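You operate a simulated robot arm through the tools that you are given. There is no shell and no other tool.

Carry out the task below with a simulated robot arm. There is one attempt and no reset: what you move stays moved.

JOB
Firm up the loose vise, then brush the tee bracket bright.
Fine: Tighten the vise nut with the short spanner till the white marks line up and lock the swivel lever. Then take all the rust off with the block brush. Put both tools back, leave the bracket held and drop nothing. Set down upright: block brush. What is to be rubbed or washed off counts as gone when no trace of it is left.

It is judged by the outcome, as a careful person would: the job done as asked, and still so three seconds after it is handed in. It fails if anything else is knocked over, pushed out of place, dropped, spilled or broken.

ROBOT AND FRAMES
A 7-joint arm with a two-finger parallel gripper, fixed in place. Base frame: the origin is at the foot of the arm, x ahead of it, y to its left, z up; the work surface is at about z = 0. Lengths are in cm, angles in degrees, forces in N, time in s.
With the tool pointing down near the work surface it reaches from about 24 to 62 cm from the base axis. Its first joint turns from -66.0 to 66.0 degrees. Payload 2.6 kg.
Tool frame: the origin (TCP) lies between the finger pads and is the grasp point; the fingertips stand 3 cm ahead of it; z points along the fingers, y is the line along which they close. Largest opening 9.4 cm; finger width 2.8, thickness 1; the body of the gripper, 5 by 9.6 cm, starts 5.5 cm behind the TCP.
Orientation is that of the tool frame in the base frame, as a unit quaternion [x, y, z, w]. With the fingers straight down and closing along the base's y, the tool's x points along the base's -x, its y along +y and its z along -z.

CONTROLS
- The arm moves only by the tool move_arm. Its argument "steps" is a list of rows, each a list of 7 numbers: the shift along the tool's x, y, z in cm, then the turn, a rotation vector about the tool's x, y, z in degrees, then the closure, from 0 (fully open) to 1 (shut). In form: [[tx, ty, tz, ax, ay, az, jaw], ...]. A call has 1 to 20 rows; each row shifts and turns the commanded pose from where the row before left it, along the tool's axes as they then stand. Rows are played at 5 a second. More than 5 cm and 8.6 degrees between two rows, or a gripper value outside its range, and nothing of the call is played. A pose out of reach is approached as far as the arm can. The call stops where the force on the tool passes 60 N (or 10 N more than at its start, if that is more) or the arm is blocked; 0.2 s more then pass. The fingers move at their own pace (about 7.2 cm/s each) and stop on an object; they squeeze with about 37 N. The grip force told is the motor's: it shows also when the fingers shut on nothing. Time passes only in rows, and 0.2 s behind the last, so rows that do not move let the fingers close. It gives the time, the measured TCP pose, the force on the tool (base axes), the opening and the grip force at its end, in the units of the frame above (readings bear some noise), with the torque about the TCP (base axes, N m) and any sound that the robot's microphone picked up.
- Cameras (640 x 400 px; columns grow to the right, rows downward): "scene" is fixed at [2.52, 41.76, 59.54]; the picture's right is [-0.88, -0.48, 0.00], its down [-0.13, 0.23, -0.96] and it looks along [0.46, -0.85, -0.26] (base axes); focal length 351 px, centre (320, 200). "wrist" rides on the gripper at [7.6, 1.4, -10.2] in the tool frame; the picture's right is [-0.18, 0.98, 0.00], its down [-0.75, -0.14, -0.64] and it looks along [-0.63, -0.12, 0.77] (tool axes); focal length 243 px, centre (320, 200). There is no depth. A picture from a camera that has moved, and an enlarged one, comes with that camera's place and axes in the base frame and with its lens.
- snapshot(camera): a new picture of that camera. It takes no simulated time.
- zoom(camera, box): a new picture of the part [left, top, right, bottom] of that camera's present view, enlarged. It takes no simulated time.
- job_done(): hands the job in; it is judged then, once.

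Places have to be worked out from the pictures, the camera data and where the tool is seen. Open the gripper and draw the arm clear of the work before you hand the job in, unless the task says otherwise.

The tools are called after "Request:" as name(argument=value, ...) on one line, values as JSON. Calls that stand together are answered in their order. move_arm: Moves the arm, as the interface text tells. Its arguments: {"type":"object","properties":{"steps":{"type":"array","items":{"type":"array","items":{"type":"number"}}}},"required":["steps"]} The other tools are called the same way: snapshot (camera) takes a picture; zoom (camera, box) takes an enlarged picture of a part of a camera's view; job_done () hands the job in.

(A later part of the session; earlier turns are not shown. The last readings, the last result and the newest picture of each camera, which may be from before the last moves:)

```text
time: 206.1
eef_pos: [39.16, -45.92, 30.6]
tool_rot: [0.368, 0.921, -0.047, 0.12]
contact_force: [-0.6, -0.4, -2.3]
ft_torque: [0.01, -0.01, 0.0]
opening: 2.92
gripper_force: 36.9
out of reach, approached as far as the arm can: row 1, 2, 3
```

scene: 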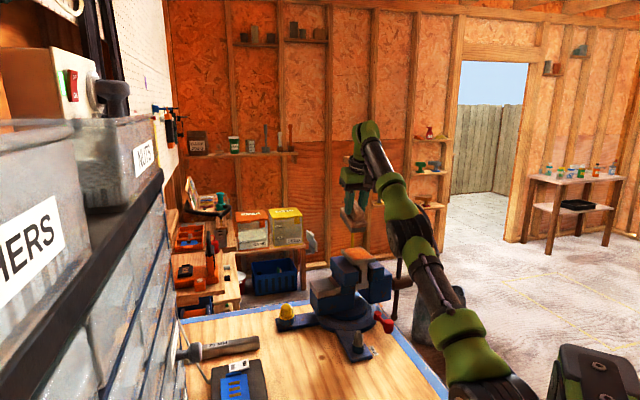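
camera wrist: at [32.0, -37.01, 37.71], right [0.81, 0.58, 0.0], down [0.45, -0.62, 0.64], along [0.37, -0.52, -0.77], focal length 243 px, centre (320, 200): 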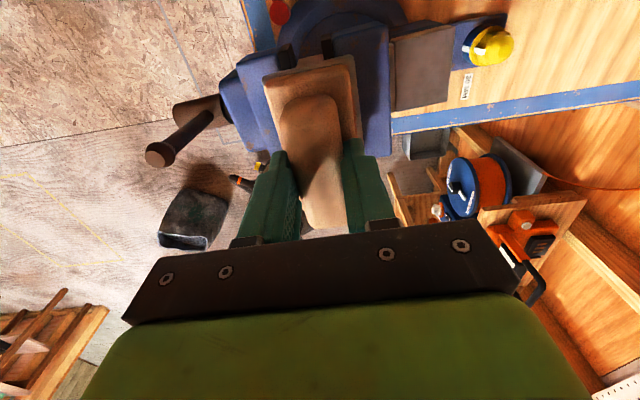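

Request:
zoom(camera="scene", box=[320, 90, 560, 400])

Request:
snapshot(camera="wrist")

```text
1.29 times, centred on (440, 245) of scene
camera zoom: at [2.52, 41.76, 59.54], right [-0.88, -0.48, 0.0], down [-0.13, 0.23, -0.96], along [0.46, -0.85, -0.26], focal length 452 px, centre (165, 142)
```

zoom: 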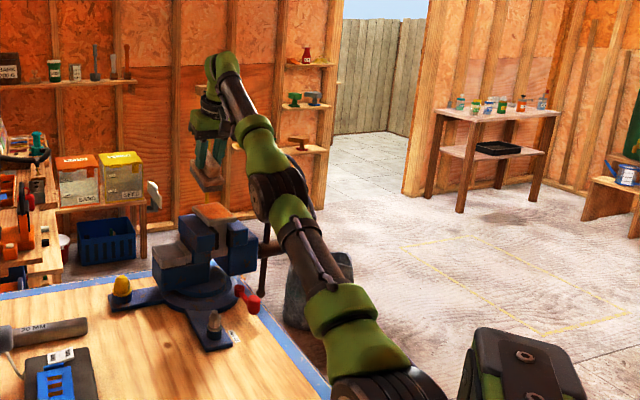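

```text
taken
camera wrist: at [32.89, -38.16, 38.52], right [0.81, 0.59, 0.05], down [0.31, -0.49, 0.81], along [0.5, -0.64, -0.58], focal length 243 px, centre (320, 200)
```

wrist: 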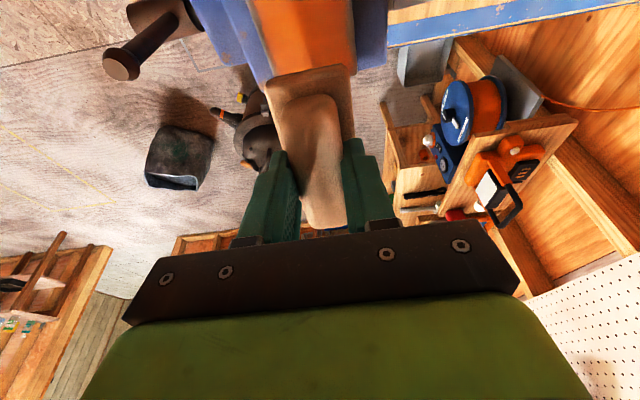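

The reached poses all fit a sphere about the shoulder, so the arm is exactly straight; the plate is right at the reach limit with a vertical tool. I'll command a pure radial move (inward and slightly down) to flex the elbow.

Request:
move_arm(steps=[[2.9, 0, 0.68, 0, 0, 0, 1], [0, 0, 0, 0, 0, 0, 1]])

Request:
move_arm(steps=[[2.9, 0, 0.68, 0, 0, 0, 1], [0, 0, 0, 0, 0, 0, 1]])

```text
time: 206.7
eef_pos: [39.06, -45.97, 30.67]
tool_rot: [0.367, 0.921, -0.048, 0.119]
contact_force: [0.7, 0.2, -0.6]
ft_torque: [-0.01, 0.01, 0.0]
opening: 2.92
gripper_force: 36.6
out of reach, approached as far as the arm can: row 1
```

```text
time: 207.3
eef_pos: [39.15, -46.02, 30.69]
tool_rot: [0.368, 0.921, -0.047, 0.12]
contact_force: [0.7, 1.0, -0.8]
ft_torque: [0.03, 0.02, -0.01]
opening: 2.91
gripper_force: 36.9
out of reach, approached as far as the arm can: row 1
```

The pose is truly singular. Since the elbow flexes as the wrist descends, I'll un-tilt, swing the brush over the open bench (away from the vise), and lower there to flex the elbow.

Request:
move_arm(steps=[[0, 0, 0, 0, 5, 0, 1], [0, 0, 0, 0, 5, 0, 1], [0, 0, 0, 0, 5, 0, 1], [0, 0, 0, 0, 0, 0, 1]])

```text
time: 208.3
eef_pos: [39.98, -39.69, 28.19]
tool_rot: [0.371, 0.929, 0.0, -0.001]
contact_force: [-0.7, -0.2, -0.7]
ft_torque: [0.02, 0.0, 0.01]
opening: 2.93
gripper_force: 37.1
out of reach, approached as far as the arm can: row 1, 2, 3
```

Request:
move_arm(steps=[[0.03, 1, 0, 0, 0, 0, 1], [0.03, 2, 0, 0, 0, 0, 1], [0.1, 2, 0, 0, 0, 0, 1], [0.17, 2, 0, 0, 0, 0, 1], [0.25, 1.98, 0, 0, 0, 0, 1], [0.31, 1.97, 0, 0, 0, 0, 1], [0.4, 1.96, 0, 0, 0, 0, 1], [0.45, 1.95, 0, 0, 0, 0, 1], [0.55, 1.92, 0, 0, 0, 0, 1], [0.6, 1.91, 0, 0, 0, 0, 1], [0.68, 1.88, 0, 0, 0, 0, 1], [0.72, 1.86, 0, 0, 0, 0, 1], [0.8, 1.83, 0, 0, 0, 0, 1], [0.85, 1.81, 0, 0, 0, 0, 1], [0.4, 0.9, 0, 0, 0, 0, 1], [0, 0, 0, 0, 0, 0, 1]])

Request:
snapshot(camera="scene")

```text
time: 211.7
eef_pos: [53.88, -15.69, 28.16]
tool_rot: [0.371, 0.929, 0.001, -0.001]
contact_force: [-0.1, -0.1, -1.1]
ft_torque: [0.0, 0.01, 0.0]
opening: 2.9
gripper_force: 37.1
```

```text
taken
```

scene: 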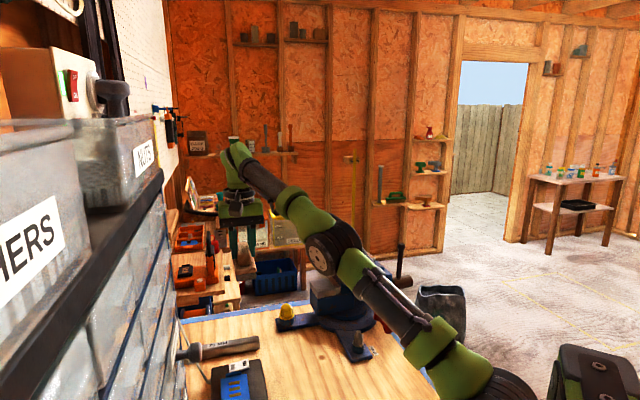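

Moving freely again. I'll test an inward move here.

Request:
move_arm(steps=[[0.9, -0.46, 0, 0, 0, 0, 1], [0.9, -0.46, 0, 0, 0, 0, 1], [0, 0, 0, 0, 0, 0, 1]])

```text
time: 212.5
eef_pos: [51.95, -15.08, 28.2]
tool_rot: [0.37, 0.929, 0.0, 0.0]
contact_force: [-0.1, -0.4, -1.0]
ft_torque: [0.01, -0.04, -0.01]
opening: 2.94
gripper_force: 36.9
```

Free again. The plate needs extra reach margin, so I'll put the brush back on its ledge and re-grip it with the hand leaned toward the base. First I'll go over the ledge at z=25.

Request:
move_arm(steps=[[-0.37, -0.92, 0.15, 0, 0, 0, 1], [-0.66, -1.65, 0.26, 0, 0, 0, 1], [-0.73, -1.83, 0.29, 0, 0, 0, 1], [-0.73, -1.83, 0.29, 0, 0, 0, 1], [-0.73, -1.83, 0.29, 0, 0, 0, 1], [-0.73, -1.83, 0.29, 0, 0, 0, 1], [-0.73, -1.83, 0.29, 0, 0, 0, 1], [-0.73, -1.83, 0.29, 0, 0, 0, 1], [-0.73, -1.83, 0.29, 0, 0, 0, 1], [-0.73, -1.83, 0.29, 0, 0, 0, 1], [-0.66, -1.65, 0.26, 0, 0, 0, 1], [-0.4, -1.01, 0.16, 0, 0, 0, 1], [0, 0, 0, 0, 0, 0, 1]])

Request:
zoom(camera="scene", box=[270, 190, 400, 310])

Request:
snapshot(camera="wrist")

```text
time: 215.3
eef_pos: [44.08, -34.96, 25.07]
tool_rot: [0.371, 0.929, 0.0, 0.0]
contact_force: [0.7, 0.4, -1.3]
ft_torque: [-0.01, 0.01, 0.01]
opening: 2.92
gripper_force: 37.1
```

```text
3.33 times, centred on (335, 250) of scene
camera zoom: at [2.52, 41.76, 59.54], right [-0.88, -0.48, 0.0], down [-0.13, 0.23, -0.96], along [0.46, -0.85, -0.26], focal length 1169 px, centre (270, 33)
```

zoom: 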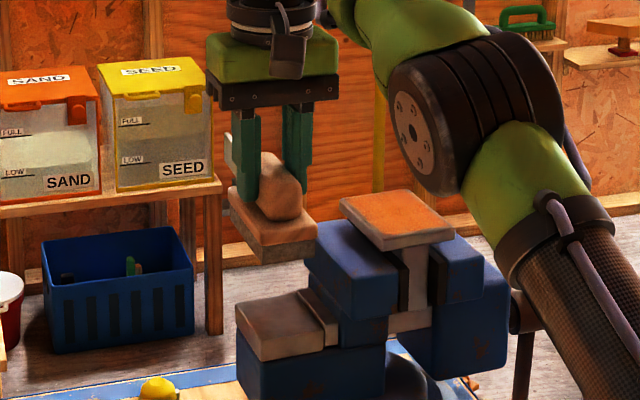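

```text
taken
camera wrist: at [39.49, -28.85, 35.23], right [0.81, 0.58, 0.0], down [0.45, -0.62, 0.64], along [0.37, -0.52, -0.77], focal length 243 px, centre (320, 200)
```

wrist: 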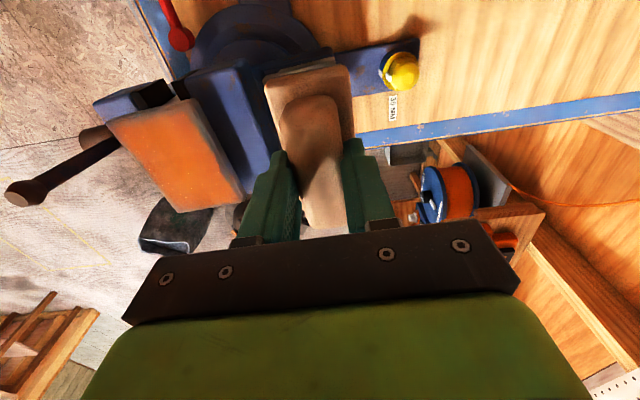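

I'll check what the first strokes did to the rust.

Request:
zoom(camera="wrist", box=[90, 80, 250, 220])

Request:
zoom(camera="scene", box=[335, 240, 395, 290])

```text
2.86 times, centred on (170, 150) of wrist
camera zoom: at [39.49, -28.85, 35.23], right [0.81, 0.58, 0.0], down [0.45, -0.62, 0.64], along [0.37, -0.52, -0.77], focal length 693 px, centre (749, 343)
```

zoom: 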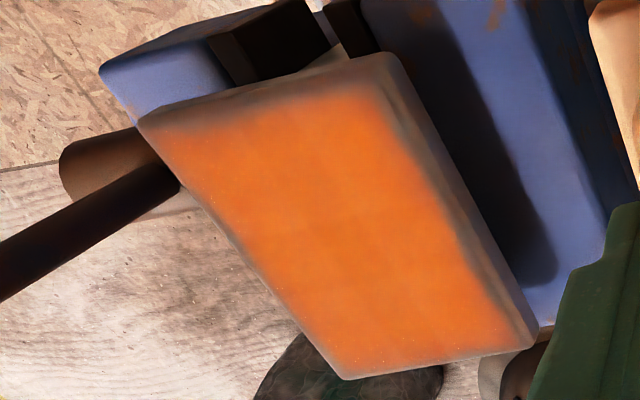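

```text
8.00 times, centred on (365, 265) of scene
camera zoom: at [2.52, 41.76, 59.54], right [-0.88, -0.48, 0.0], down [-0.13, 0.23, -0.96], along [0.46, -0.85, -0.26], focal length 2805 px, centre (-40, -320)
```

zoom: 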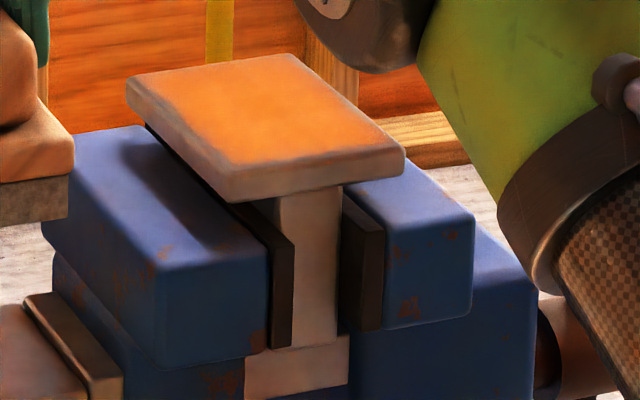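

The rust patch spans about 8×5.8 cm centred near (36.7,-43.5), still solid. I'll set the brush back on its ledge now.

Request:
move_arm(steps=[[0.04, -0.06, 0.6, 0, 0, 0, 1], [0, 0, 1, 0, 0, 0, 1], [0, 0, 1.2, 0, 0, 0, 1], [0, 0, 1.2, 0, 0, 0, 1], [0, 0, 1, 0, 0, 0, 1], [0, 0, 0.7, 0, 0, 0, 1], [0, 0, 0, 0, 0, 0, 1]])

Request:
move_arm(steps=[[0, 0, 0.3, 0, 0, 0, 1], [0, 0, 0.3, 0, 0, 0, 1], [0, 0, 0.2, 0, 0, 0, 1], [0, 0, 0, 0, 0, 0, 1]])

Request:
zoom(camera="scene", box=[290, 235, 370, 305])

```text
time: 216.9
eef_pos: [43.92, -34.93, 19.18]
tool_rot: [0.371, 0.929, 0.0, -0.001]
contact_force: [-0.5, 0.4, -1.1]
ft_torque: [0.0, 0.01, 0.02]
opening: 2.95
gripper_force: 36.5
```

```text
time: 217.9
eef_pos: [43.87, -34.94, 18.52]
tool_rot: [0.371, 0.928, 0.0, 0.0]
contact_force: [0.1, 0.7, -1.0]
ft_torque: [-0.01, -0.01, 0.0]
opening: 2.92
gripper_force: 36.8
```

```text
5.71 times, centred on (330, 270) of scene
camera zoom: at [2.52, 41.76, 59.54], right [-0.88, -0.48, 0.0], down [-0.13, 0.23, -0.96], along [0.46, -0.85, -0.26], focal length 2004 px, centre (263, -200)
```

zoom: 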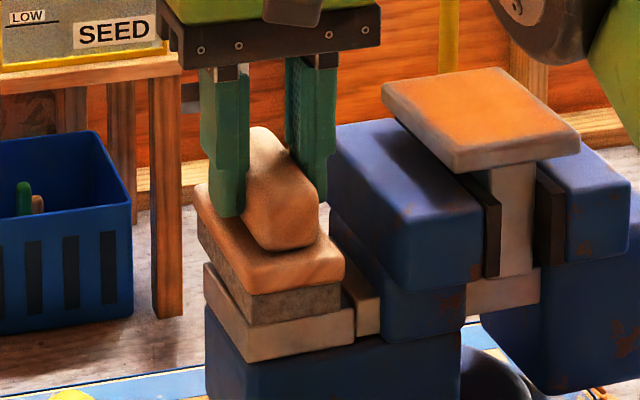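

The brush is about half a centimetre above its ledge and in line. I'll lower it the rest of the way to light contact.

Request:
move_arm(steps=[[0, 0, 0.2, 0, 0, 0, 1], [0, 0, 0.2, 0, 0, 0, 1], [0, 0, 0, 0, 0, 0, 1]])

Request:
move_arm(steps=[[0, 0, 0.12, 0, 0, 0, 1], [0, 0, 0, 0, 0, 0, 1]])

Request:
move_arm(steps=[[0, 0, 0.1, 0, 0, 0, 1], [0, 0, 0, 0, 0, 0, 1]])

```text
time: 218.7
eef_pos: [43.85, -34.94, 18.19]
tool_rot: [0.371, 0.928, 0.0, 0.0]
contact_force: [-1.6, -0.4, -0.5]
ft_torque: [0.0, 0.01, -0.02]
opening: 2.92
gripper_force: 36.9
```

```text
time: 219.3
eef_pos: [44.0, -35.05, 18.05]
tool_rot: [0.372, 0.928, 0.0, -0.001]
contact_force: [-0.1, -0.2, -1.0]
ft_torque: [0.01, 0.01, -0.02]
opening: 2.93
gripper_force: 36.7
```

```text
time: 219.9
eef_pos: [43.98, -35.02, 17.92]
tool_rot: [0.372, 0.928, 0.0, 0.0]
contact_force: [-0.5, -0.2, -0.6]
ft_torque: [0.04, 0.03, -0.03]
opening: 2.95
gripper_force: 36.5
```

Request:
move_arm(steps=[[0, 0, 0.1, 0, 0, 0, 1], [0, 0, 0, 0, 0, 0, 1]])

Request:
zoom(camera="scene", box=[290, 235, 370, 305])

```text
time: 220.5
eef_pos: [43.94, -34.96, 17.86]
tool_rot: [0.372, 0.928, 0.0, 0.0]
contact_force: [-1.9, 1.0, 5.7]
ft_torque: [-0.1, -0.06, -0.03]
opening: 2.94
gripper_force: 37.3
```

```text
5.71 times, centred on (330, 270) of scene
camera zoom: at [2.52, 41.77, 59.54], right [-0.88, -0.48, 0.0], down [-0.13, 0.23, -0.96], along [0.46, -0.85, -0.26], focal length 2004 px, centre (263, -200)
```

zoom: 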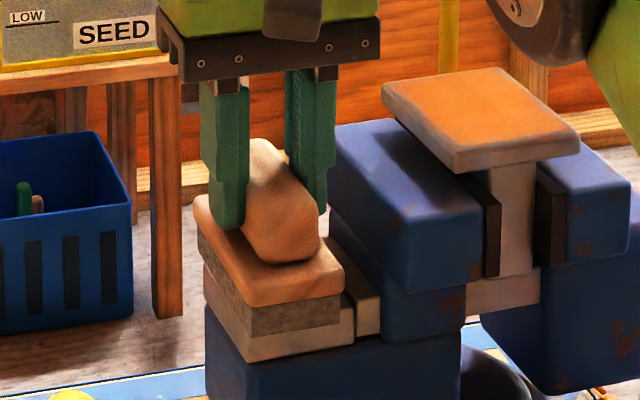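

Seated with light contact. I'll release to a part-open gap, rise, lean the hand 20° toward the base, and re-grip.

Request:
move_arm(steps=[[0, 0, -0.05, 0, 0, 0, 0.68], [0, 0, 0, 0, 0, 0, 0.62], [0, 0, 0, 0, 0, 0, 0.55], [0, 0, 0, 0, 0, 0, 0.49], [0, 0, -0.8, 0, 0, 0, 0.49], [0, 0, -1.5, 0, 0, 0, 0.49], [0, 0, -1.5, 0, 0, 0, 0.49], [0, 0, 0, 0, -5, 0, 0.49], [0, 0, 0, 0, -5, 0, 0.49], [0, 0, 0, 0, -5, 0, 0.49], [0, 0, 0, 0, -5, 0, 0.49], [0, 0, 0, 0, 0, 0, 0.49]])

Request:
zoom(camera="scene", box=[270, 200, 390, 310])

Request:
snapshot(camera="wrist")

```text
time: 223.1
eef_pos: [43.95, -34.92, 21.71]
tool_rot: [0.367, 0.914, -0.064, 0.161]
contact_force: [-0.2, 0.5, 0.8]
ft_torque: [0.03, 0.01, 0.0]
opening: 4.8
gripper_force: 0.1
```

```text
3.64 times, centred on (330, 255) of scene
camera zoom: at [2.52, 41.76, 59.54], right [-0.88, -0.48, 0.0], down [-0.13, 0.23, -0.96], along [0.46, -0.85, -0.26], focal length 1275 px, centre (284, 0)
```

zoom: 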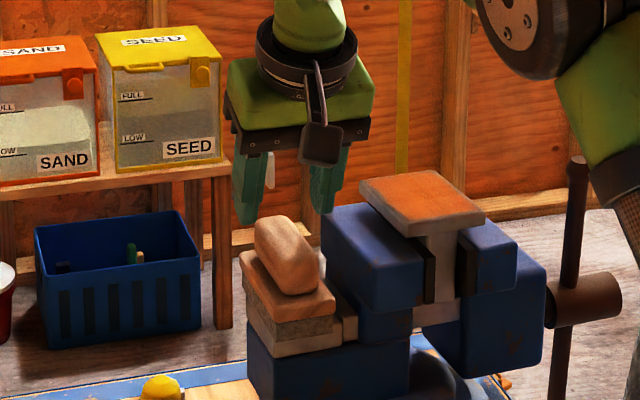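

```text
taken
camera wrist: at [37.2, -26.75, 28.61], right [0.8, 0.59, 0.06], down [0.26, -0.44, 0.86], along [0.54, -0.68, -0.5], focal length 243 px, centre (320, 200)
```

wrist: 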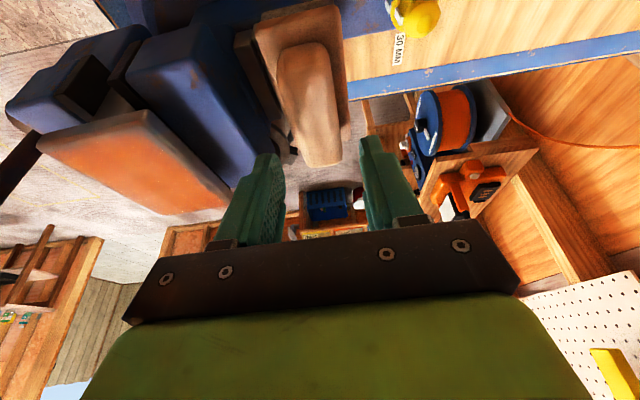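

The brush stands upright on its ledge. I'll lower the leaned hand around the grip.

Request:
move_arm(steps=[[0.475, 0, 0.865, 0, 0, 0, 0.49], [0.475, 0, 0.865, 0, 0, 0, 0.49], [0.475, 0, 0.865, 0, 0, 0, 0.49], [0, 0, 0, 0, 0, 0, 0.49]])

Request:
zoom(camera="scene", box=[290, 225, 370, 295])

Request:
zoom(camera="wrist", box=[220, 0, 420, 240])

```text
time: 224.1
eef_pos: [43.71, -34.49, 18.65]
tool_rot: [0.366, 0.915, -0.064, 0.161]
contact_force: [0.7, 1.0, 0.2]
ft_torque: [0.02, 0.0, -0.03]
opening: 4.79
gripper_force: 0.2
```

```text
5.71 times, centred on (330, 260) of scene
camera zoom: at [2.52, 41.76, 59.54], right [-0.88, -0.48, 0.0], down [-0.13, 0.23, -0.96], along [0.46, -0.85, -0.26], focal length 2004 px, centre (263, -143)
```

zoom: 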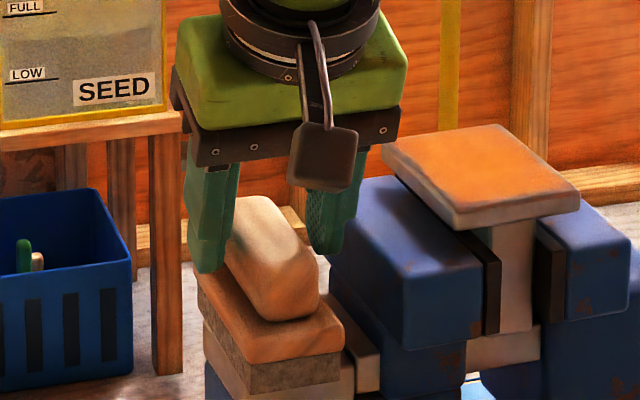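

```text
1.67 times, centred on (320, 120) of wrist
camera zoom: at [36.95, -26.44, 25.62], right [0.8, 0.59, 0.06], down [0.26, -0.44, 0.86], along [0.54, -0.68, -0.51], focal length 404 px, centre (320, 333)
```

zoom: 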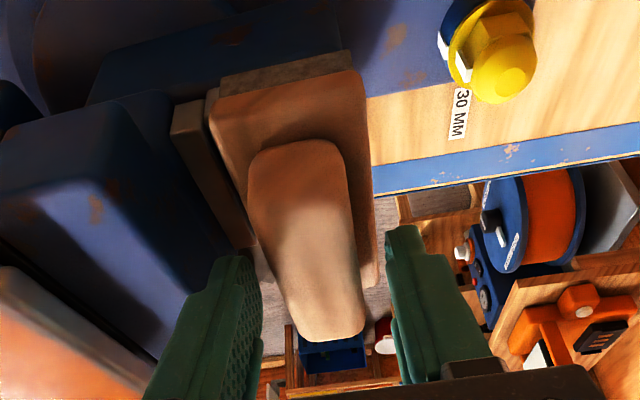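

Request:
move_arm(steps=[[0.14, 0, 0.38, 0, 0, 0, 0.49], [0.12, 0, 0.33, 0, 0, 0, 0.49], [0, 0, 0, 0, 0, 0, 0.49]])

Request:
move_arm(steps=[[0, 0, 0, 0, 0, 0, 0.55], [0, 0, 0, 0, 0, 0, 0.6], [0, 0, 0, 0, 0, 0, 0.65], [0, 0, 0, 0, 0, 0, 0.75], [0, 0, 0, 0, 0, 0, 0.9], [0, 0, 0, 0, 0, 0, 1], [0, 0, 0, 0, 0, 0, 1], [0, 0, 0, 0, 0, 0, 1]])

Request:
zoom(camera="scene", box=[290, 225, 370, 295])

```text
time: 224.9
eef_pos: [43.65, -34.71, 17.96]
tool_rot: [0.365, 0.915, -0.064, 0.161]
contact_force: [0.4, -0.2, -0.8]
ft_torque: [0.05, 0.01, -0.01]
opening: 4.81
gripper_force: 0.1
```

```text
time: 226.7
eef_pos: [43.57, -34.64, 17.85]
tool_rot: [0.366, 0.914, -0.064, 0.16]
contact_force: [-0.5, 0.2, -0.1]
ft_torque: [-0.02, -0.02, -0.02]
opening: 3.3
gripper_force: 37.3
```

```text
5.71 times, centred on (330, 260) of scene
camera zoom: at [2.52, 41.76, 59.54], right [-0.88, -0.48, 0.0], down [-0.13, 0.23, -0.96], along [0.46, -0.85, -0.26], focal length 2004 px, centre (263, -143)
```

zoom: 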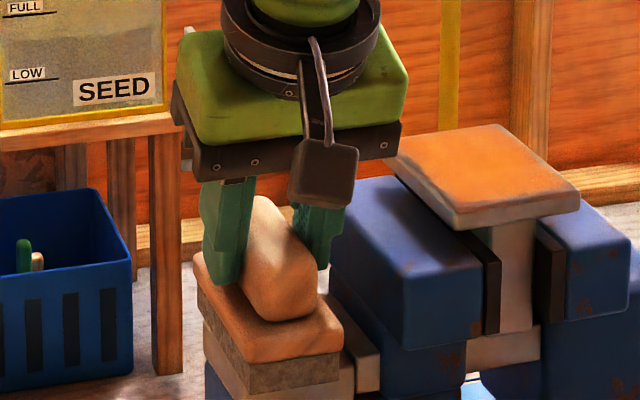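

A clean, load-free grip with the hand leaned. I'll lift slowly and check that the brush stays level.

Request:
move_arm(steps=[[-0.07, 0, -0.19, 0, 0, 0, 1], [-0.1, 0, -0.28, 0, 0, 0, 1], [-0.14, 0, -0.38, 0, 0, 0, 1], [-0.2, 0, -0.56, 0, 0, 0, 1], [-0.27, 0, -0.75, 0, 0, 0, 1], [0, 0, 0, 0, 0, 0, 1]])

Request:
zoom(camera="scene", box=[290, 225, 370, 295])

```text
time: 228.1
eef_pos: [43.54, -34.55, 20.14]
tool_rot: [0.366, 0.915, -0.064, 0.16]
contact_force: [0.0, 0.0, -1.1]
ft_torque: [0.0, 0.0, 0.03]
opening: 3.33
gripper_force: 36.3
```

```text
5.71 times, centred on (330, 260) of scene
camera zoom: at [2.52, 41.76, 59.54], right [-0.88, -0.48, 0.0], down [-0.13, 0.23, -0.96], along [0.46, -0.85, -0.26], focal length 2004 px, centre (263, -143)
```

zoom: 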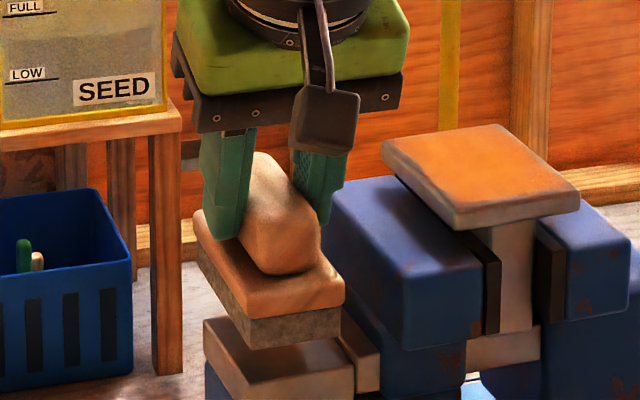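

Request:
move_arm(steps=[[-0.2, 0, -0.56, 0, 0, 0, 1], [-0.34, 0, -0.94, 0, 0, 0, 1], [-0.41, 0, -1.13, 0, 0, 0, 1], [-0.41, 0, -1.13, 0, 0, 0, 1], [-0.41, 0, -1.13, 0, 0, 0, 1], [-0.41, 0, -1.13, 0, 0, 0, 1], [-0.24, 0, -0.66, 0, 0, 0, 1], [-0.05, -0.6, 0.02, 0, 0, 0, 1], [-0.06, -1.2, 0.02, 0, 0, 0, 1], [-0.08, -1.8, 0.03, 0, 0, 0, 1], [-0.08, -1.95, 0.03, 0, 0, 0, 1], [-0.08, -1.95, 0.03, 0, 0, 0, 1], [-0.08, -1.8, 0.03, 0, 0, 0, 1], [-0.05, -1.2, 0.02, 0, 0, 0, 1], [-0.02, -0.65, 0.0, 0, 0, 0, 1], [0, 0, 0, 0, 0, 0, 1]])

Request:
zoom(camera="scene", box=[310, 190, 420, 290])

Request:
snapshot(camera="wrist")

```text
time: 231.5
eef_pos: [36.32, -43.1, 27.23]
tool_rot: [0.366, 0.915, -0.064, 0.159]
contact_force: [-0.1, 0.9, -1.6]
ft_torque: [0.02, -0.05, 0.01]
opening: 3.34
gripper_force: 36.9
```

```text
4.00 times, centred on (365, 240) of scene
camera zoom: at [2.52, 41.76, 59.54], right [-0.88, -0.48, 0.0], down [-0.13, 0.23, -0.96], along [0.46, -0.85, -0.26], focal length 1403 px, centre (140, 40)
```

zoom: 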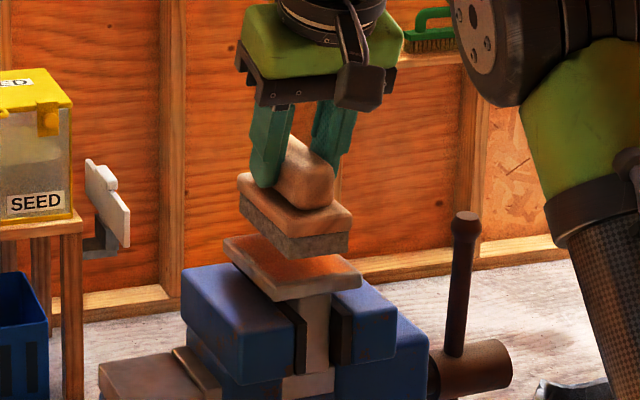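

```text
taken
camera wrist: at [29.55, -34.92, 34.3], right [0.8, 0.59, 0.06], down [0.26, -0.44, 0.86], along [0.54, -0.68, -0.51], focal length 243 px, centre (320, 200)
```

wrist: 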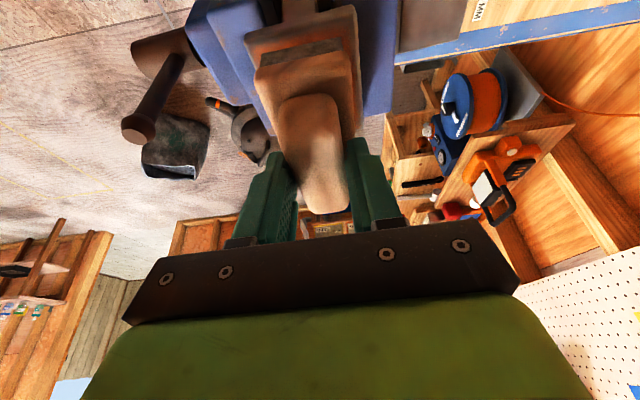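

Over the plate, with ample reach margin now. I'll lower to light contact.

Request:
move_arm(steps=[[0.14, 0, 0.38, 0, 0, 0, 1], [0.17, 0, 0.47, 0, 0, 0, 1], [0.1, 0, 0.28, 0, 0, 0, 1], [0, 0, 0, 0, 0, 0, 1]])

Request:
move_arm(steps=[[0.068, 0, 0.19, 0, 0, 0, 1], [0.05, 0, 0.14, 0, 0, 0, 1], [0, 0, 0, 0, 0, 0, 1]])

Request:
move_arm(steps=[[0.05, 0, 0.14, 0, 0, 0, 1], [0, 0, 0, 0, 0, 0, 1]])

```text
time: 232.5
eef_pos: [36.3, -43.19, 26.15]
tool_rot: [0.366, 0.915, -0.065, 0.161]
contact_force: [0.0, -0.7, -1.4]
ft_torque: [0.01, 0.0, 0.0]
opening: 3.35
gripper_force: 37.3
```

```text
time: 233.3
eef_pos: [36.22, -43.13, 25.76]
tool_rot: [0.366, 0.915, -0.065, 0.161]
contact_force: [-0.7, -0.5, -2.0]
ft_torque: [0.01, 0.02, 0.0]
opening: 3.37
gripper_force: 36.9
```

```text
time: 233.9
eef_pos: [36.23, -43.11, 25.7]
tool_rot: [0.366, 0.915, -0.064, 0.16]
contact_force: [-0.2, 0.3, 0.1]
ft_torque: [0.01, 0.01, -0.01]
opening: 3.35
gripper_force: 36.9
```

Request:
move_arm(steps=[[0.034, 0, 0.09, 0, 0, 0, 1], [0, 0.5, 0, 0, 0, 0, 1], [0, 0.5, 0, 0, 0, 0, 1], [0, 0.5, 0, 0, 0, 0, 1], [0, -0.5, 0, 0, 0, 0, 1], [0, -0.5, 0, 0, 0, 0, 1], [0, -0.5, 0, 0, 0, 0, 1], [0, 0, 0, 0, 0, 0, 1]])

Request:
move_arm(steps=[[0, -0.5, 0, 0, 0, 0, 1], [0, -0.5, 0, 0, 0, 0, 1], [0, -0.5, 0, 0, 0, 0, 1], [0, 0.5, 0, 0, 0, 0, 1], [0, 0.5, 0, 0, 0, 0, 1], [0, 0.5, 0, 0, 0, 0, 1], [0, 0, 0, 0, 0, 0, 1]])

Request:
zoom(camera="scene", box=[330, 225, 400, 285])

```text
time: 235.7
eef_pos: [36.35, -43.03, 25.61]
tool_rot: [0.365, 0.915, -0.063, 0.162]
contact_force: [3.5, 4.0, 11.1]
ft_torque: [0.18, -0.04, -0.05]
opening: 3.35
gripper_force: 37.0
```

```text
time: 237.3
eef_pos: [36.27, -43.2, 25.61]
tool_rot: [0.367, 0.914, -0.065, 0.161]
contact_force: [-5.0, -4.9, 15.7]
ft_torque: [-0.29, 0.04, -0.05]
opening: 3.37
gripper_force: 36.4
```

```text
6.67 times, centred on (365, 255) of scene
camera zoom: at [2.51, 41.77, 59.53], right [-0.88, -0.48, 0.0], down [-0.13, 0.23, -0.96], along [0.46, -0.85, -0.26], focal length 2338 px, centre (20, -167)
```

zoom: 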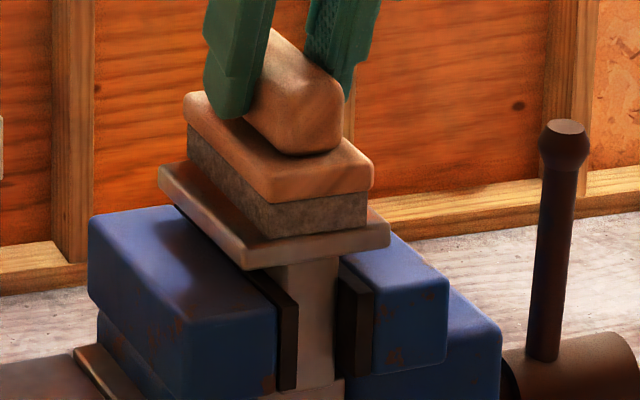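

Good contact (about 12–15 N) and the bracket is steady. I'll continue with more strokes covering the whole plate.

Request:
move_arm(steps=[[0.3, 0.6, -0.11, 0, 0, 0, 1], [0.3, 0.6, -0.11, 0, 0, 0, 1], [0, 0.5, 0, 0, 0, 0, 1], [0, -0.7, 0, 0, 0, 0, 1], [0, -0.7, 0, 0, 0, 0, 1], [0, -0.7, 0, 0, 0, 0, 1], [0, -0.7, 0, 0, 0, 0, 1], [0, -0.6, 0, 0, 0, 0, 1], [0, 0.7, 0, 0, 0, 0, 1], [0, 0.7, 0, 0, 0, 0, 1], [0, 0.3, 0, 0, 0, 0, 1], [0, 0, 0, 0, 0, 0, 1]])

Request:
move_arm(steps=[[-0.4, 0.6, 0.146, 0, 0, 0, 1], [-0.4, 0.6, 0.146, 0, 0, 0, 1], [-0.36, 0.5, 0.13, 0, 0, 0, 1], [0, -0.7, 0, 0, 0, 0, 1], [0, -0.7, 0, 0, 0, 0, 1], [0, -0.7, 0, 0, 0, 0, 1], [0, -0.7, 0, 0, 0, 0, 1], [0, -0.6, 0, 0, 0, 0, 1], [0, 0.7, 0, 0, 0, 0, 1], [0, 0.7, 0, 0, 0, 0, 1], [0.28, 0.3, -0.1, 0, 0, 0, 1], [0.28, 0, -0.1, 0, 0, 0, 1], [0, 0, 0, 0, 0, 0, 1]])

Request:
zoom(camera="scene", box=[330, 225, 400, 285])

```text
time: 239.9
eef_pos: [35.74, -42.63, 25.63]
tool_rot: [0.366, 0.915, -0.065, 0.16]
contact_force: [-3.2, -3.2, 11.9]
ft_torque: [-0.1, 0.25, 0.05]
opening: 3.36
gripper_force: 37.5
```

```text
time: 242.7
eef_pos: [36.33, -43.0, 25.51]
tool_rot: [0.365, 0.915, -0.064, 0.161]
contact_force: [3.9, -3.6, 9.3]
ft_torque: [-0.18, -0.09, -0.01]
opening: 3.35
gripper_force: 36.6
```

```text
6.67 times, centred on (365, 255) of scene
camera zoom: at [2.52, 41.77, 59.53], right [-0.88, -0.48, 0.0], down [-0.13, 0.23, -0.96], along [0.46, -0.85, -0.26], focal length 2338 px, centre (20, -167)
```

zoom: 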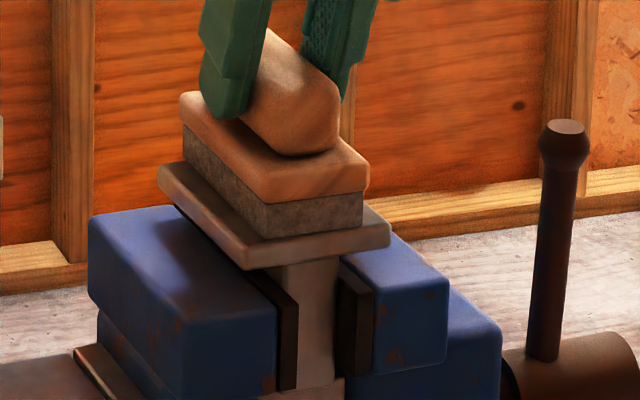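

Request:
move_arm(steps=[[0.3, 0.7, -0.11, 0, 0, 0, 1], [0.3, 0.7, -0.11, 0, 0, 0, 1], [0, -0.7, 0, 0, 0, 0, 1], [0, -0.7, 0, 0, 0, 0, 1], [0, -0.7, 0, 0, 0, 0, 1], [0, -0.7, 0, 0, 0, 0, 1], [-0.4, 0.7, 0.146, 0, 0, 0, 1], [-0.4, 0.7, 0.146, 0, 0, 0, 1], [-0.4, 0.7, 0.146, 0, 0, 0, 1], [0, 0.7, 0, 0, 0, 0, 1], [0, -0.7, 0, 0, 0, 0, 1], [0, -0.7, 0, 0, 0, 0, 1], [0, -0.7, 0, 0, 0, 0, 1], [0, -0.7, 0, 0, 0, 0, 1], [0.3, 0.7, -0.11, 0, 0, 0, 1], [0.3, 0.7, -0.11, 0, 0, 0, 1], [0, 0, 0, 0, 0, 0, 1]])

Request:
move_arm(steps=[[-0.14, 0, -0.38, 0, 0, 0, 1], [-0.27, 0, -0.75, 0, 0, 0, 1], [-0.34, 0.5, -0.94, 0, 0, 0, 1], [0, 1.5, 0, 0, 0, 0, 1], [0, 2, 0, 0, 0, 0, 1], [0, 2, 0, 0, 0, 0, 1], [0, 2, 0, 0, 0, 0, 1], [0, 1.5, 0, 0, 0, 0, 1], [0, 0.8, 0, 0, 0, 0, 1], [0, 0, 0, 0, 0, 0, 1]])

Request:
zoom(camera="scene", box=[330, 225, 400, 285])

Request:
snapshot(camera="wrist")

```text
time: 246.3
eef_pos: [36.16, -43.03, 25.72]
tool_rot: [0.367, 0.914, -0.065, 0.16]
contact_force: [-2.7, -2.6, 6.7]
ft_torque: [-0.11, 0.03, -0.02]
opening: 3.35
gripper_force: 36.7
```

```text
time: 248.5
eef_pos: [43.38, -35.6, 27.73]
tool_rot: [0.366, 0.914, -0.065, 0.16]
contact_force: [-0.3, -1.0, -1.1]
ft_torque: [-0.03, -0.01, -0.01]
opening: 3.33
gripper_force: 37.1
```

```text
6.67 times, centred on (365, 255) of scene
camera zoom: at [2.52, 41.76, 59.54], right [-0.88, -0.48, 0.0], down [-0.13, 0.23, -0.96], along [0.46, -0.85, -0.26], focal length 2338 px, centre (20, -167)
```

zoom: 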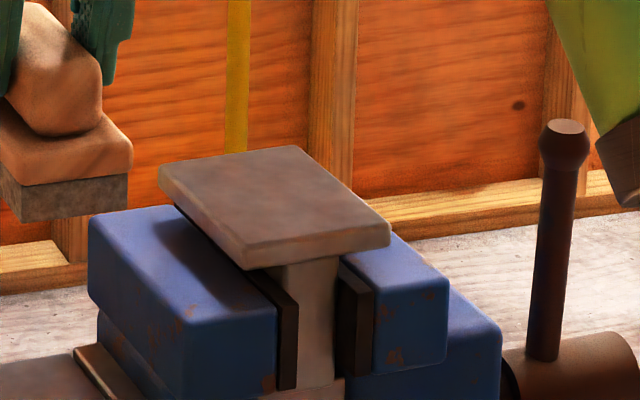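

```text
taken
camera wrist: at [36.7, -27.41, 34.69], right [0.8, 0.59, 0.06], down [0.26, -0.44, 0.86], along [0.54, -0.68, -0.51], focal length 243 px, centre (320, 200)
```

wrist: 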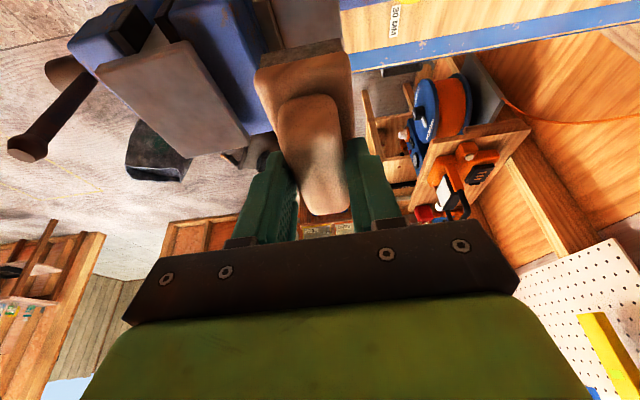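

The plate is now grey. I'll zoom in for any traces of rust left.

Request:
zoom(camera="wrist", box=[80, 30, 260, 180])

Request:
zoom(camera="scene", box=[345, 243, 390, 270])

```text
2.67 times, centred on (170, 105) of wrist
camera zoom: at [36.7, -27.41, 34.69], right [0.8, 0.59, 0.06], down [0.26, -0.44, 0.86], along [0.54, -0.68, -0.51], focal length 647 px, centre (720, 453)
```

zoom: 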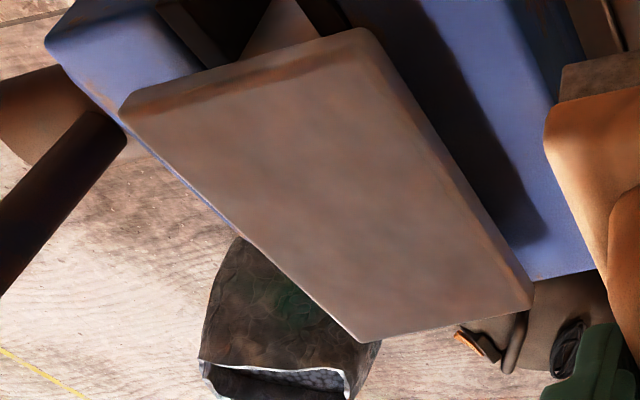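

```text
14.22 times, centred on (368, 256) of scene
camera zoom: at [2.52, 41.76, 59.54], right [-0.88, -0.48, 0.0], down [-0.13, 0.23, -0.96], along [0.46, -0.85, -0.26], focal length 4987 px, centre (-356, -604)
```

zoom: 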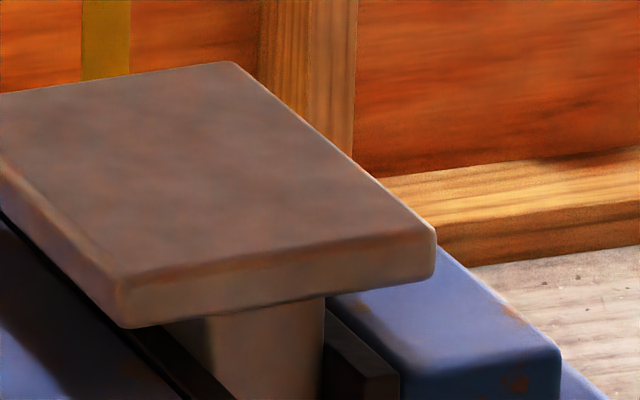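

It looks clean, with at most a faint brownish mottle. To leave no trace I'll do another full set of strokes with slightly wider coverage.

Request:
move_arm(steps=[[0, -0.8, 0, 0, 0, 0, 1], [0, -1.6, 0, 0, 0, 0, 1], [0, -2, 0, 0, 0, 0, 1], [0, -2, 0, 0, 0, 0, 1], [0, -2, 0, 0, 0, 0, 1], [0, -1.3, 0, 0, 0, 0, 1], [0, -0.65, 0, 0, 0, 0, 1], [0.24, 0, 0.66, 0, 0, 0, 1], [0.27, 0, 0.75, 0, 0, 0, 1], [0.1, 0, 0.28, 0, 0, 0, 1], [0, 0, 0, 0, 0, 0, 1]])

Request:
move_arm(steps=[[0.068, 0, 0.19, 0, 0, 0, 1], [0.05, 0, 0.14, 0, 0, 0, 1], [0, 0, 0, 0, 0, 0, 1]])

```text
time: 250.9
eef_pos: [36.35, -43.22, 25.82]
tool_rot: [0.365, 0.915, -0.064, 0.16]
contact_force: [-0.4, 0.6, -0.8]
ft_torque: [-0.01, 0.02, 0.03]
opening: 3.35
gripper_force: 36.9
```

```text
time: 251.7
eef_pos: [36.3, -43.06, 25.47]
tool_rot: [0.366, 0.914, -0.064, 0.161]
contact_force: [-0.3, 0.1, -0.5]
ft_torque: [0.03, 0.0, 0.0]
opening: 3.33
gripper_force: 37.6
```

Request:
move_arm(steps=[[0.045, 0, 0.125, 0, 0, 0, 1], [0, 0, 0, 0, 0, 0, 1]])

Request:
move_arm(steps=[[0.03, 0, 0.08, 0, 0, 0, 1], [0, 0, 0, 0, 0, 0, 1]])

```text
time: 252.3
eef_pos: [36.28, -43.2, 25.59]
tool_rot: [0.365, 0.915, -0.065, 0.161]
contact_force: [-1.2, 0.9, 4.9]
ft_torque: [0.24, 0.23, 0.01]
opening: 3.33
gripper_force: 37.1
```

```text
time: 252.9
eef_pos: [36.33, -43.2, 25.51]
tool_rot: [0.366, 0.914, -0.066, 0.162]
contact_force: [-2.8, 3.9, 13.0]
ft_torque: [0.44, 0.4, -0.04]
opening: 3.37
gripper_force: 36.9
```

Request:
move_arm(steps=[[0, 0.6, 0, 0, 0.5, 0, 1], [0, 0.6, 0, 0, 0, 0, 1], [0, 0.5, 0, 0, 0, 0, 1], [0, -0.7, 0, 0, 0, 0, 1], [0, -0.7, 0, 0, 0, 0, 1], [0, -0.7, 0, 0, 0, 0, 1], [0, -0.7, 0, 0, 0, 0, 1], [0, -0.6, 0, 0, 0, 0, 1], [-0.4, 0.7, 0.146, 0, 0, 0, 1], [-0.4, 0.7, 0.146, 0, 0, 0, 1], [0, 0.7, 0, 0, 0, 0, 1], [0, 0.7, 0, 0, 0, 0, 1], [0, 0.6, 0, 0, 0, 0, 1], [0, -0.7, 0, 0, 0, 0, 1], [0, -0.7, 0, 0, 0, 0, 1], [0, -0.7, 0, 0, 0, 0, 1], [0, -0.7, 0, 0, 0, 0, 1], [0, -0.6, 0, 0, 0, 0, 1], [0, 0, 0, 0, 0, 0, 1]])

Request:
move_arm(steps=[[0.4, 0.7, -0.146, 0, 0, 0, 1], [0.4, 0.7, -0.146, 0, 0, 0, 1], [0.4, 0.7, -0.146, 0, 0, 0, 1], [0.4, 0.7, -0.146, 0, 0, 0, 1], [0, 0.6, 0, 0, 0, 0, 1], [0, -0.7, 0, 0, 0, 0, 1], [0, -0.7, 0, 0, 0, 0, 1], [0, -0.7, 0, 0, 0, 0, 1], [0, -0.7, 0, 0, 0, 0, 1], [0, -0.6, 0, 0, 0, 0, 1], [0, 0.7, 0, 0, 0, 0, 1], [-0.3, 0.7, 0.11, 0, 0, 0, 1], [-0.4, 0.2, 0.146, 0, 0, 0, 1], [-0.4, 0, 0.146, 0, 0, 0, 1], [0.4, 0, -0.146, 0, 0, 0, 1], [0, 0, 0, 0, 0, 0, 1]])

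```text
time: 256.9
eef_pos: [35.7, -44.97, 25.46]
tool_rot: [0.366, 0.915, -0.063, 0.158]
contact_force: [5.5, 5.9, 19.6]
ft_torque: [0.22, -0.05, -0.02]
opening: 3.34
gripper_force: 36.9
```

```text
time: 260.3
eef_pos: [36.14, -43.07, 25.45]
tool_rot: [0.365, 0.915, -0.062, 0.158]
contact_force: [4.9, -2.8, 13.3]
ft_torque: [-0.03, -0.06, -0.01]
opening: 3.36
gripper_force: 36.6
```

That should do it. I'll lift, move back toward the ledge, and inspect the plate closely.

Request:
move_arm(steps=[[-0.14, 0, -0.38, 0, -0.5, 0, 1], [-0.27, 0, -0.75, 0, 0, 0, 1], [-0.34, 0, -0.94, 0, 0, 0, 1], [0, 0.8, 0, 0, 0, 0, 1], [0, 1.6, 0, 0, 0, 0, 1], [0, 2, 0, 0, 0, 0, 1], [0, 2, 0, 0, 0, 0, 1], [0.1, 2, -0.04, 0, 0, 0, 1], [0.1, 1.6, -0.04, 0, 0, 0, 1], [0.15, 0.8, -0.05, 0, 0, 0, 1], [0.0, 0.42, 0.0, 0, 0, 0, 1], [0, 0, 0, 0, 0, 0, 1]])

Request:
zoom(camera="wrist", box=[80, 30, 260, 180])

Request:
zoom(camera="scene", box=[330, 225, 400, 285])

Request:
snapshot(camera="wrist")

```text
time: 262.9
eef_pos: [43.55, -34.75, 27.67]
tool_rot: [0.366, 0.915, -0.064, 0.16]
contact_force: [0.0, -0.2, -1.4]
ft_torque: [0.04, -0.01, 0.0]
opening: 3.36
gripper_force: 36.9
```

```text
2.67 times, centred on (170, 105) of wrist
camera zoom: at [36.9, -26.56, 34.61], right [0.8, 0.59, 0.06], down [0.26, -0.44, 0.86], along [0.54, -0.68, -0.51], focal length 647 px, centre (720, 453)
```

zoom: 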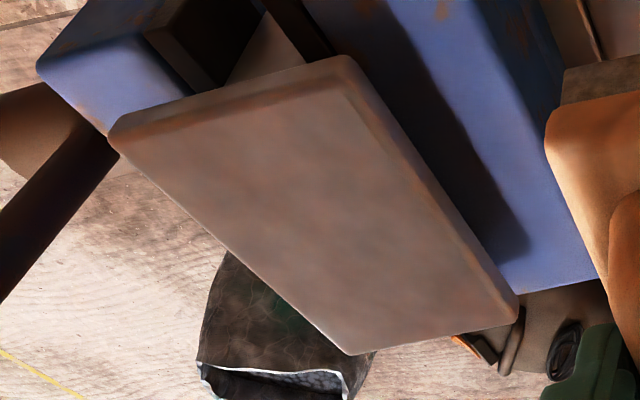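

```text
6.67 times, centred on (365, 255) of scene
camera zoom: at [2.52, 41.76, 59.54], right [-0.88, -0.48, 0.0], down [-0.13, 0.23, -0.96], along [0.46, -0.85, -0.26], focal length 2338 px, centre (20, -167)
```

zoom: 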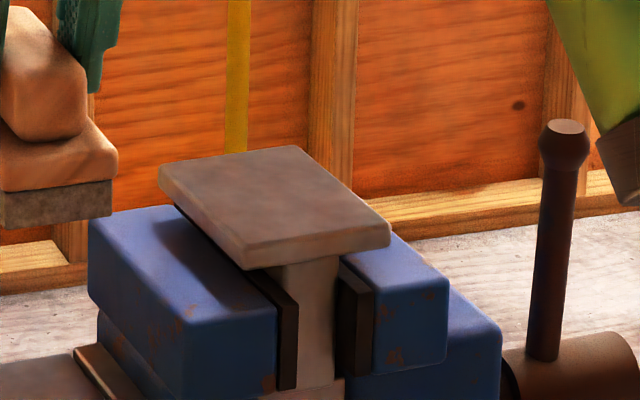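

```text
taken
camera wrist: at [36.9, -26.56, 34.61], right [0.8, 0.59, 0.06], down [0.26, -0.44, 0.86], along [0.54, -0.68, -0.51], focal length 243 px, centre (320, 200)
```

wrist: 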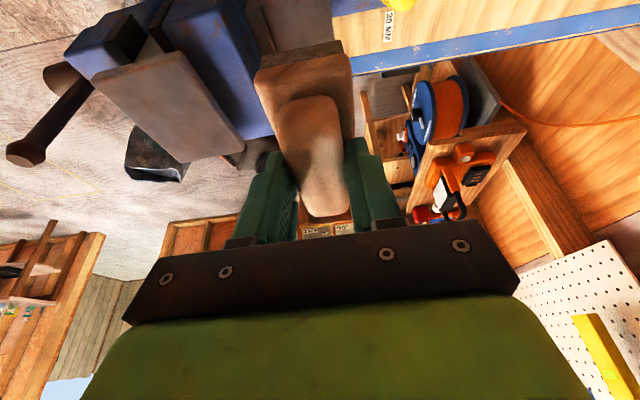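

The top face is now uniform metal, unchanged by the second pass, so the rust is gone. I'll return the brush to its ledge.

Request:
move_arm(steps=[[0.21, 0.08, 0.47, 0, 0, 0, 1], [0.34, 0, 0.94, 0, 0, 0, 1], [0.41, 0, 1.13, 0, 0, 0, 1], [0.41, 0, 1.13, 0, 0, 0, 1], [0.41, 0, 1.13, 0, 0, 0, 1], [0.41, 0, 1.13, 0, 0, 0, 1], [0.34, 0, 0.94, 0, 0, 0, 1], [0.27, 0, 0.75, 0, 0, 0, 1], [0.14, 0, 0.38, 0, 0, 0, 1], [0, 0, 0, 0, 0, 0, 1]])

Request:
zoom(camera="scene", box=[290, 225, 370, 295])

```text
time: 265.1
eef_pos: [43.71, -34.59, 18.96]
tool_rot: [0.366, 0.914, -0.065, 0.161]
contact_force: [0.8, -0.1, -1.2]
ft_torque: [0.0, 0.01, -0.01]
opening: 3.35
gripper_force: 37.1
```

```text
5.71 times, centred on (330, 260) of scene
camera zoom: at [2.52, 41.76, 59.54], right [-0.88, -0.48, 0.0], down [-0.13, 0.23, -0.96], along [0.46, -0.85, -0.26], focal length 2004 px, centre (263, -143)
```

zoom: 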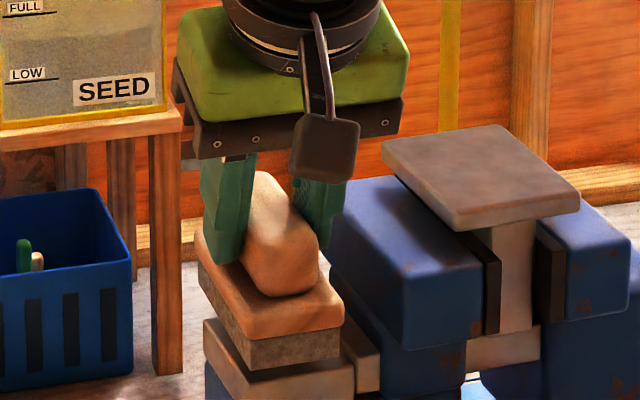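

Request:
move_arm(steps=[[0.16, -0.05, 0.3, 0, 0, 0, 1], [0.1, 0, 0.28, 0, 0, 0, 1], [0.08, 0, 0.22, 0, 0, 0, 1], [0, 0, 0, 0, 0, 0, 1]])

Request:
move_arm(steps=[[0.05, 0, 0.14, 0, 0, 0, 1], [0, 0, 0, 0, 0, 0, 1]])

Request:
zoom(camera="scene", box=[290, 225, 370, 295])

```text
time: 266.1
eef_pos: [43.57, -34.66, 18.25]
tool_rot: [0.366, 0.915, -0.064, 0.16]
contact_force: [0.2, -0.4, -1.5]
ft_torque: [0.01, 0.01, 0.01]
opening: 3.38
gripper_force: 37.5
```

```text
time: 266.7
eef_pos: [43.63, -34.67, 18.03]
tool_rot: [0.366, 0.915, -0.064, 0.16]
contact_force: [0.1, 0.7, -0.2]
ft_torque: [0.03, -0.01, 0.02]
opening: 3.37
gripper_force: 38.0
```

```text
5.71 times, centred on (330, 260) of scene
camera zoom: at [2.52, 41.76, 59.54], right [-0.88, -0.48, 0.0], down [-0.13, 0.23, -0.96], along [0.46, -0.85, -0.26], focal length 2004 px, centre (263, -143)
```

zoom: 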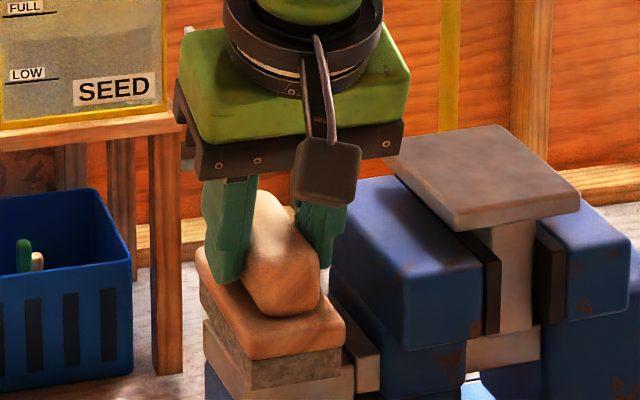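

Request:
move_arm(steps=[[0.034, 0, 0.094, 0, 0, 0, 1], [0, 0, 0, 0, 0, 0, 1]])

Request:
move_arm(steps=[[0.034, 0, 0.094, 0, 0, 0, 1], [0, 0, 0, 0, 0, 0, 1]])

```text
time: 267.3
eef_pos: [43.53, -34.71, 17.91]
tool_rot: [0.366, 0.915, -0.064, 0.159]
contact_force: [-0.2, -1.4, -1.1]
ft_torque: [0.01, 0.01, -0.03]
opening: 3.33
gripper_force: 36.9
```

```text
time: 267.9
eef_pos: [43.6, -34.82, 17.83]
tool_rot: [0.365, 0.915, -0.064, 0.161]
contact_force: [-0.4, 0.5, -0.6]
ft_torque: [0.0, 0.01, 0.03]
opening: 3.33
gripper_force: 36.5
```

Request:
move_arm(steps=[[0.034, 0, 0.094, 0, 0, 0, 1], [0, 0, 0, 0, 0, 0, 1]])

Request:
move_arm(steps=[[0.02, 0, 0.06, 0, 0, 0, 1], [0, 0, 0, 0, 0, 0, 1]])

Request:
zoom(camera="scene", box=[290, 225, 370, 295])

```text
time: 268.5
eef_pos: [43.59, -34.71, 17.71]
tool_rot: [0.365, 0.915, -0.064, 0.161]
contact_force: [0.1, -0.2, 1.4]
ft_torque: [0.07, 0.03, 0.02]
opening: 3.37
gripper_force: 37.1
```

```text
time: 269.1
eef_pos: [43.61, -34.75, 17.86]
tool_rot: [0.367, 0.914, -0.065, 0.161]
contact_force: [-2.5, 1.8, 8.2]
ft_torque: [0.3, 0.35, 0.05]
opening: 3.37
gripper_force: 37.2
```

```text
5.71 times, centred on (330, 260) of scene
camera zoom: at [2.52, 41.77, 59.54], right [-0.88, -0.48, 0.0], down [-0.13, 0.23, -0.96], along [0.46, -0.85, -0.26], focal length 2004 px, centre (263, -143)
```

zoom: 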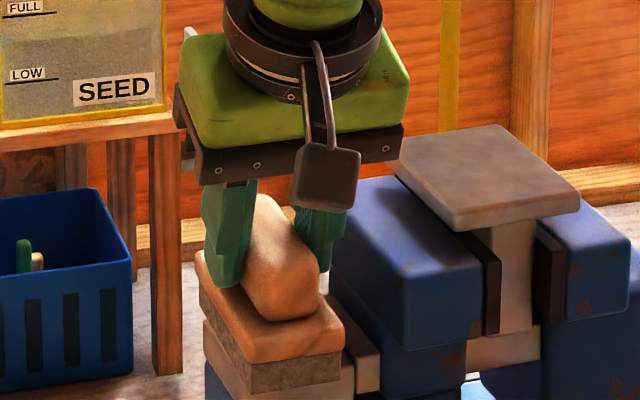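

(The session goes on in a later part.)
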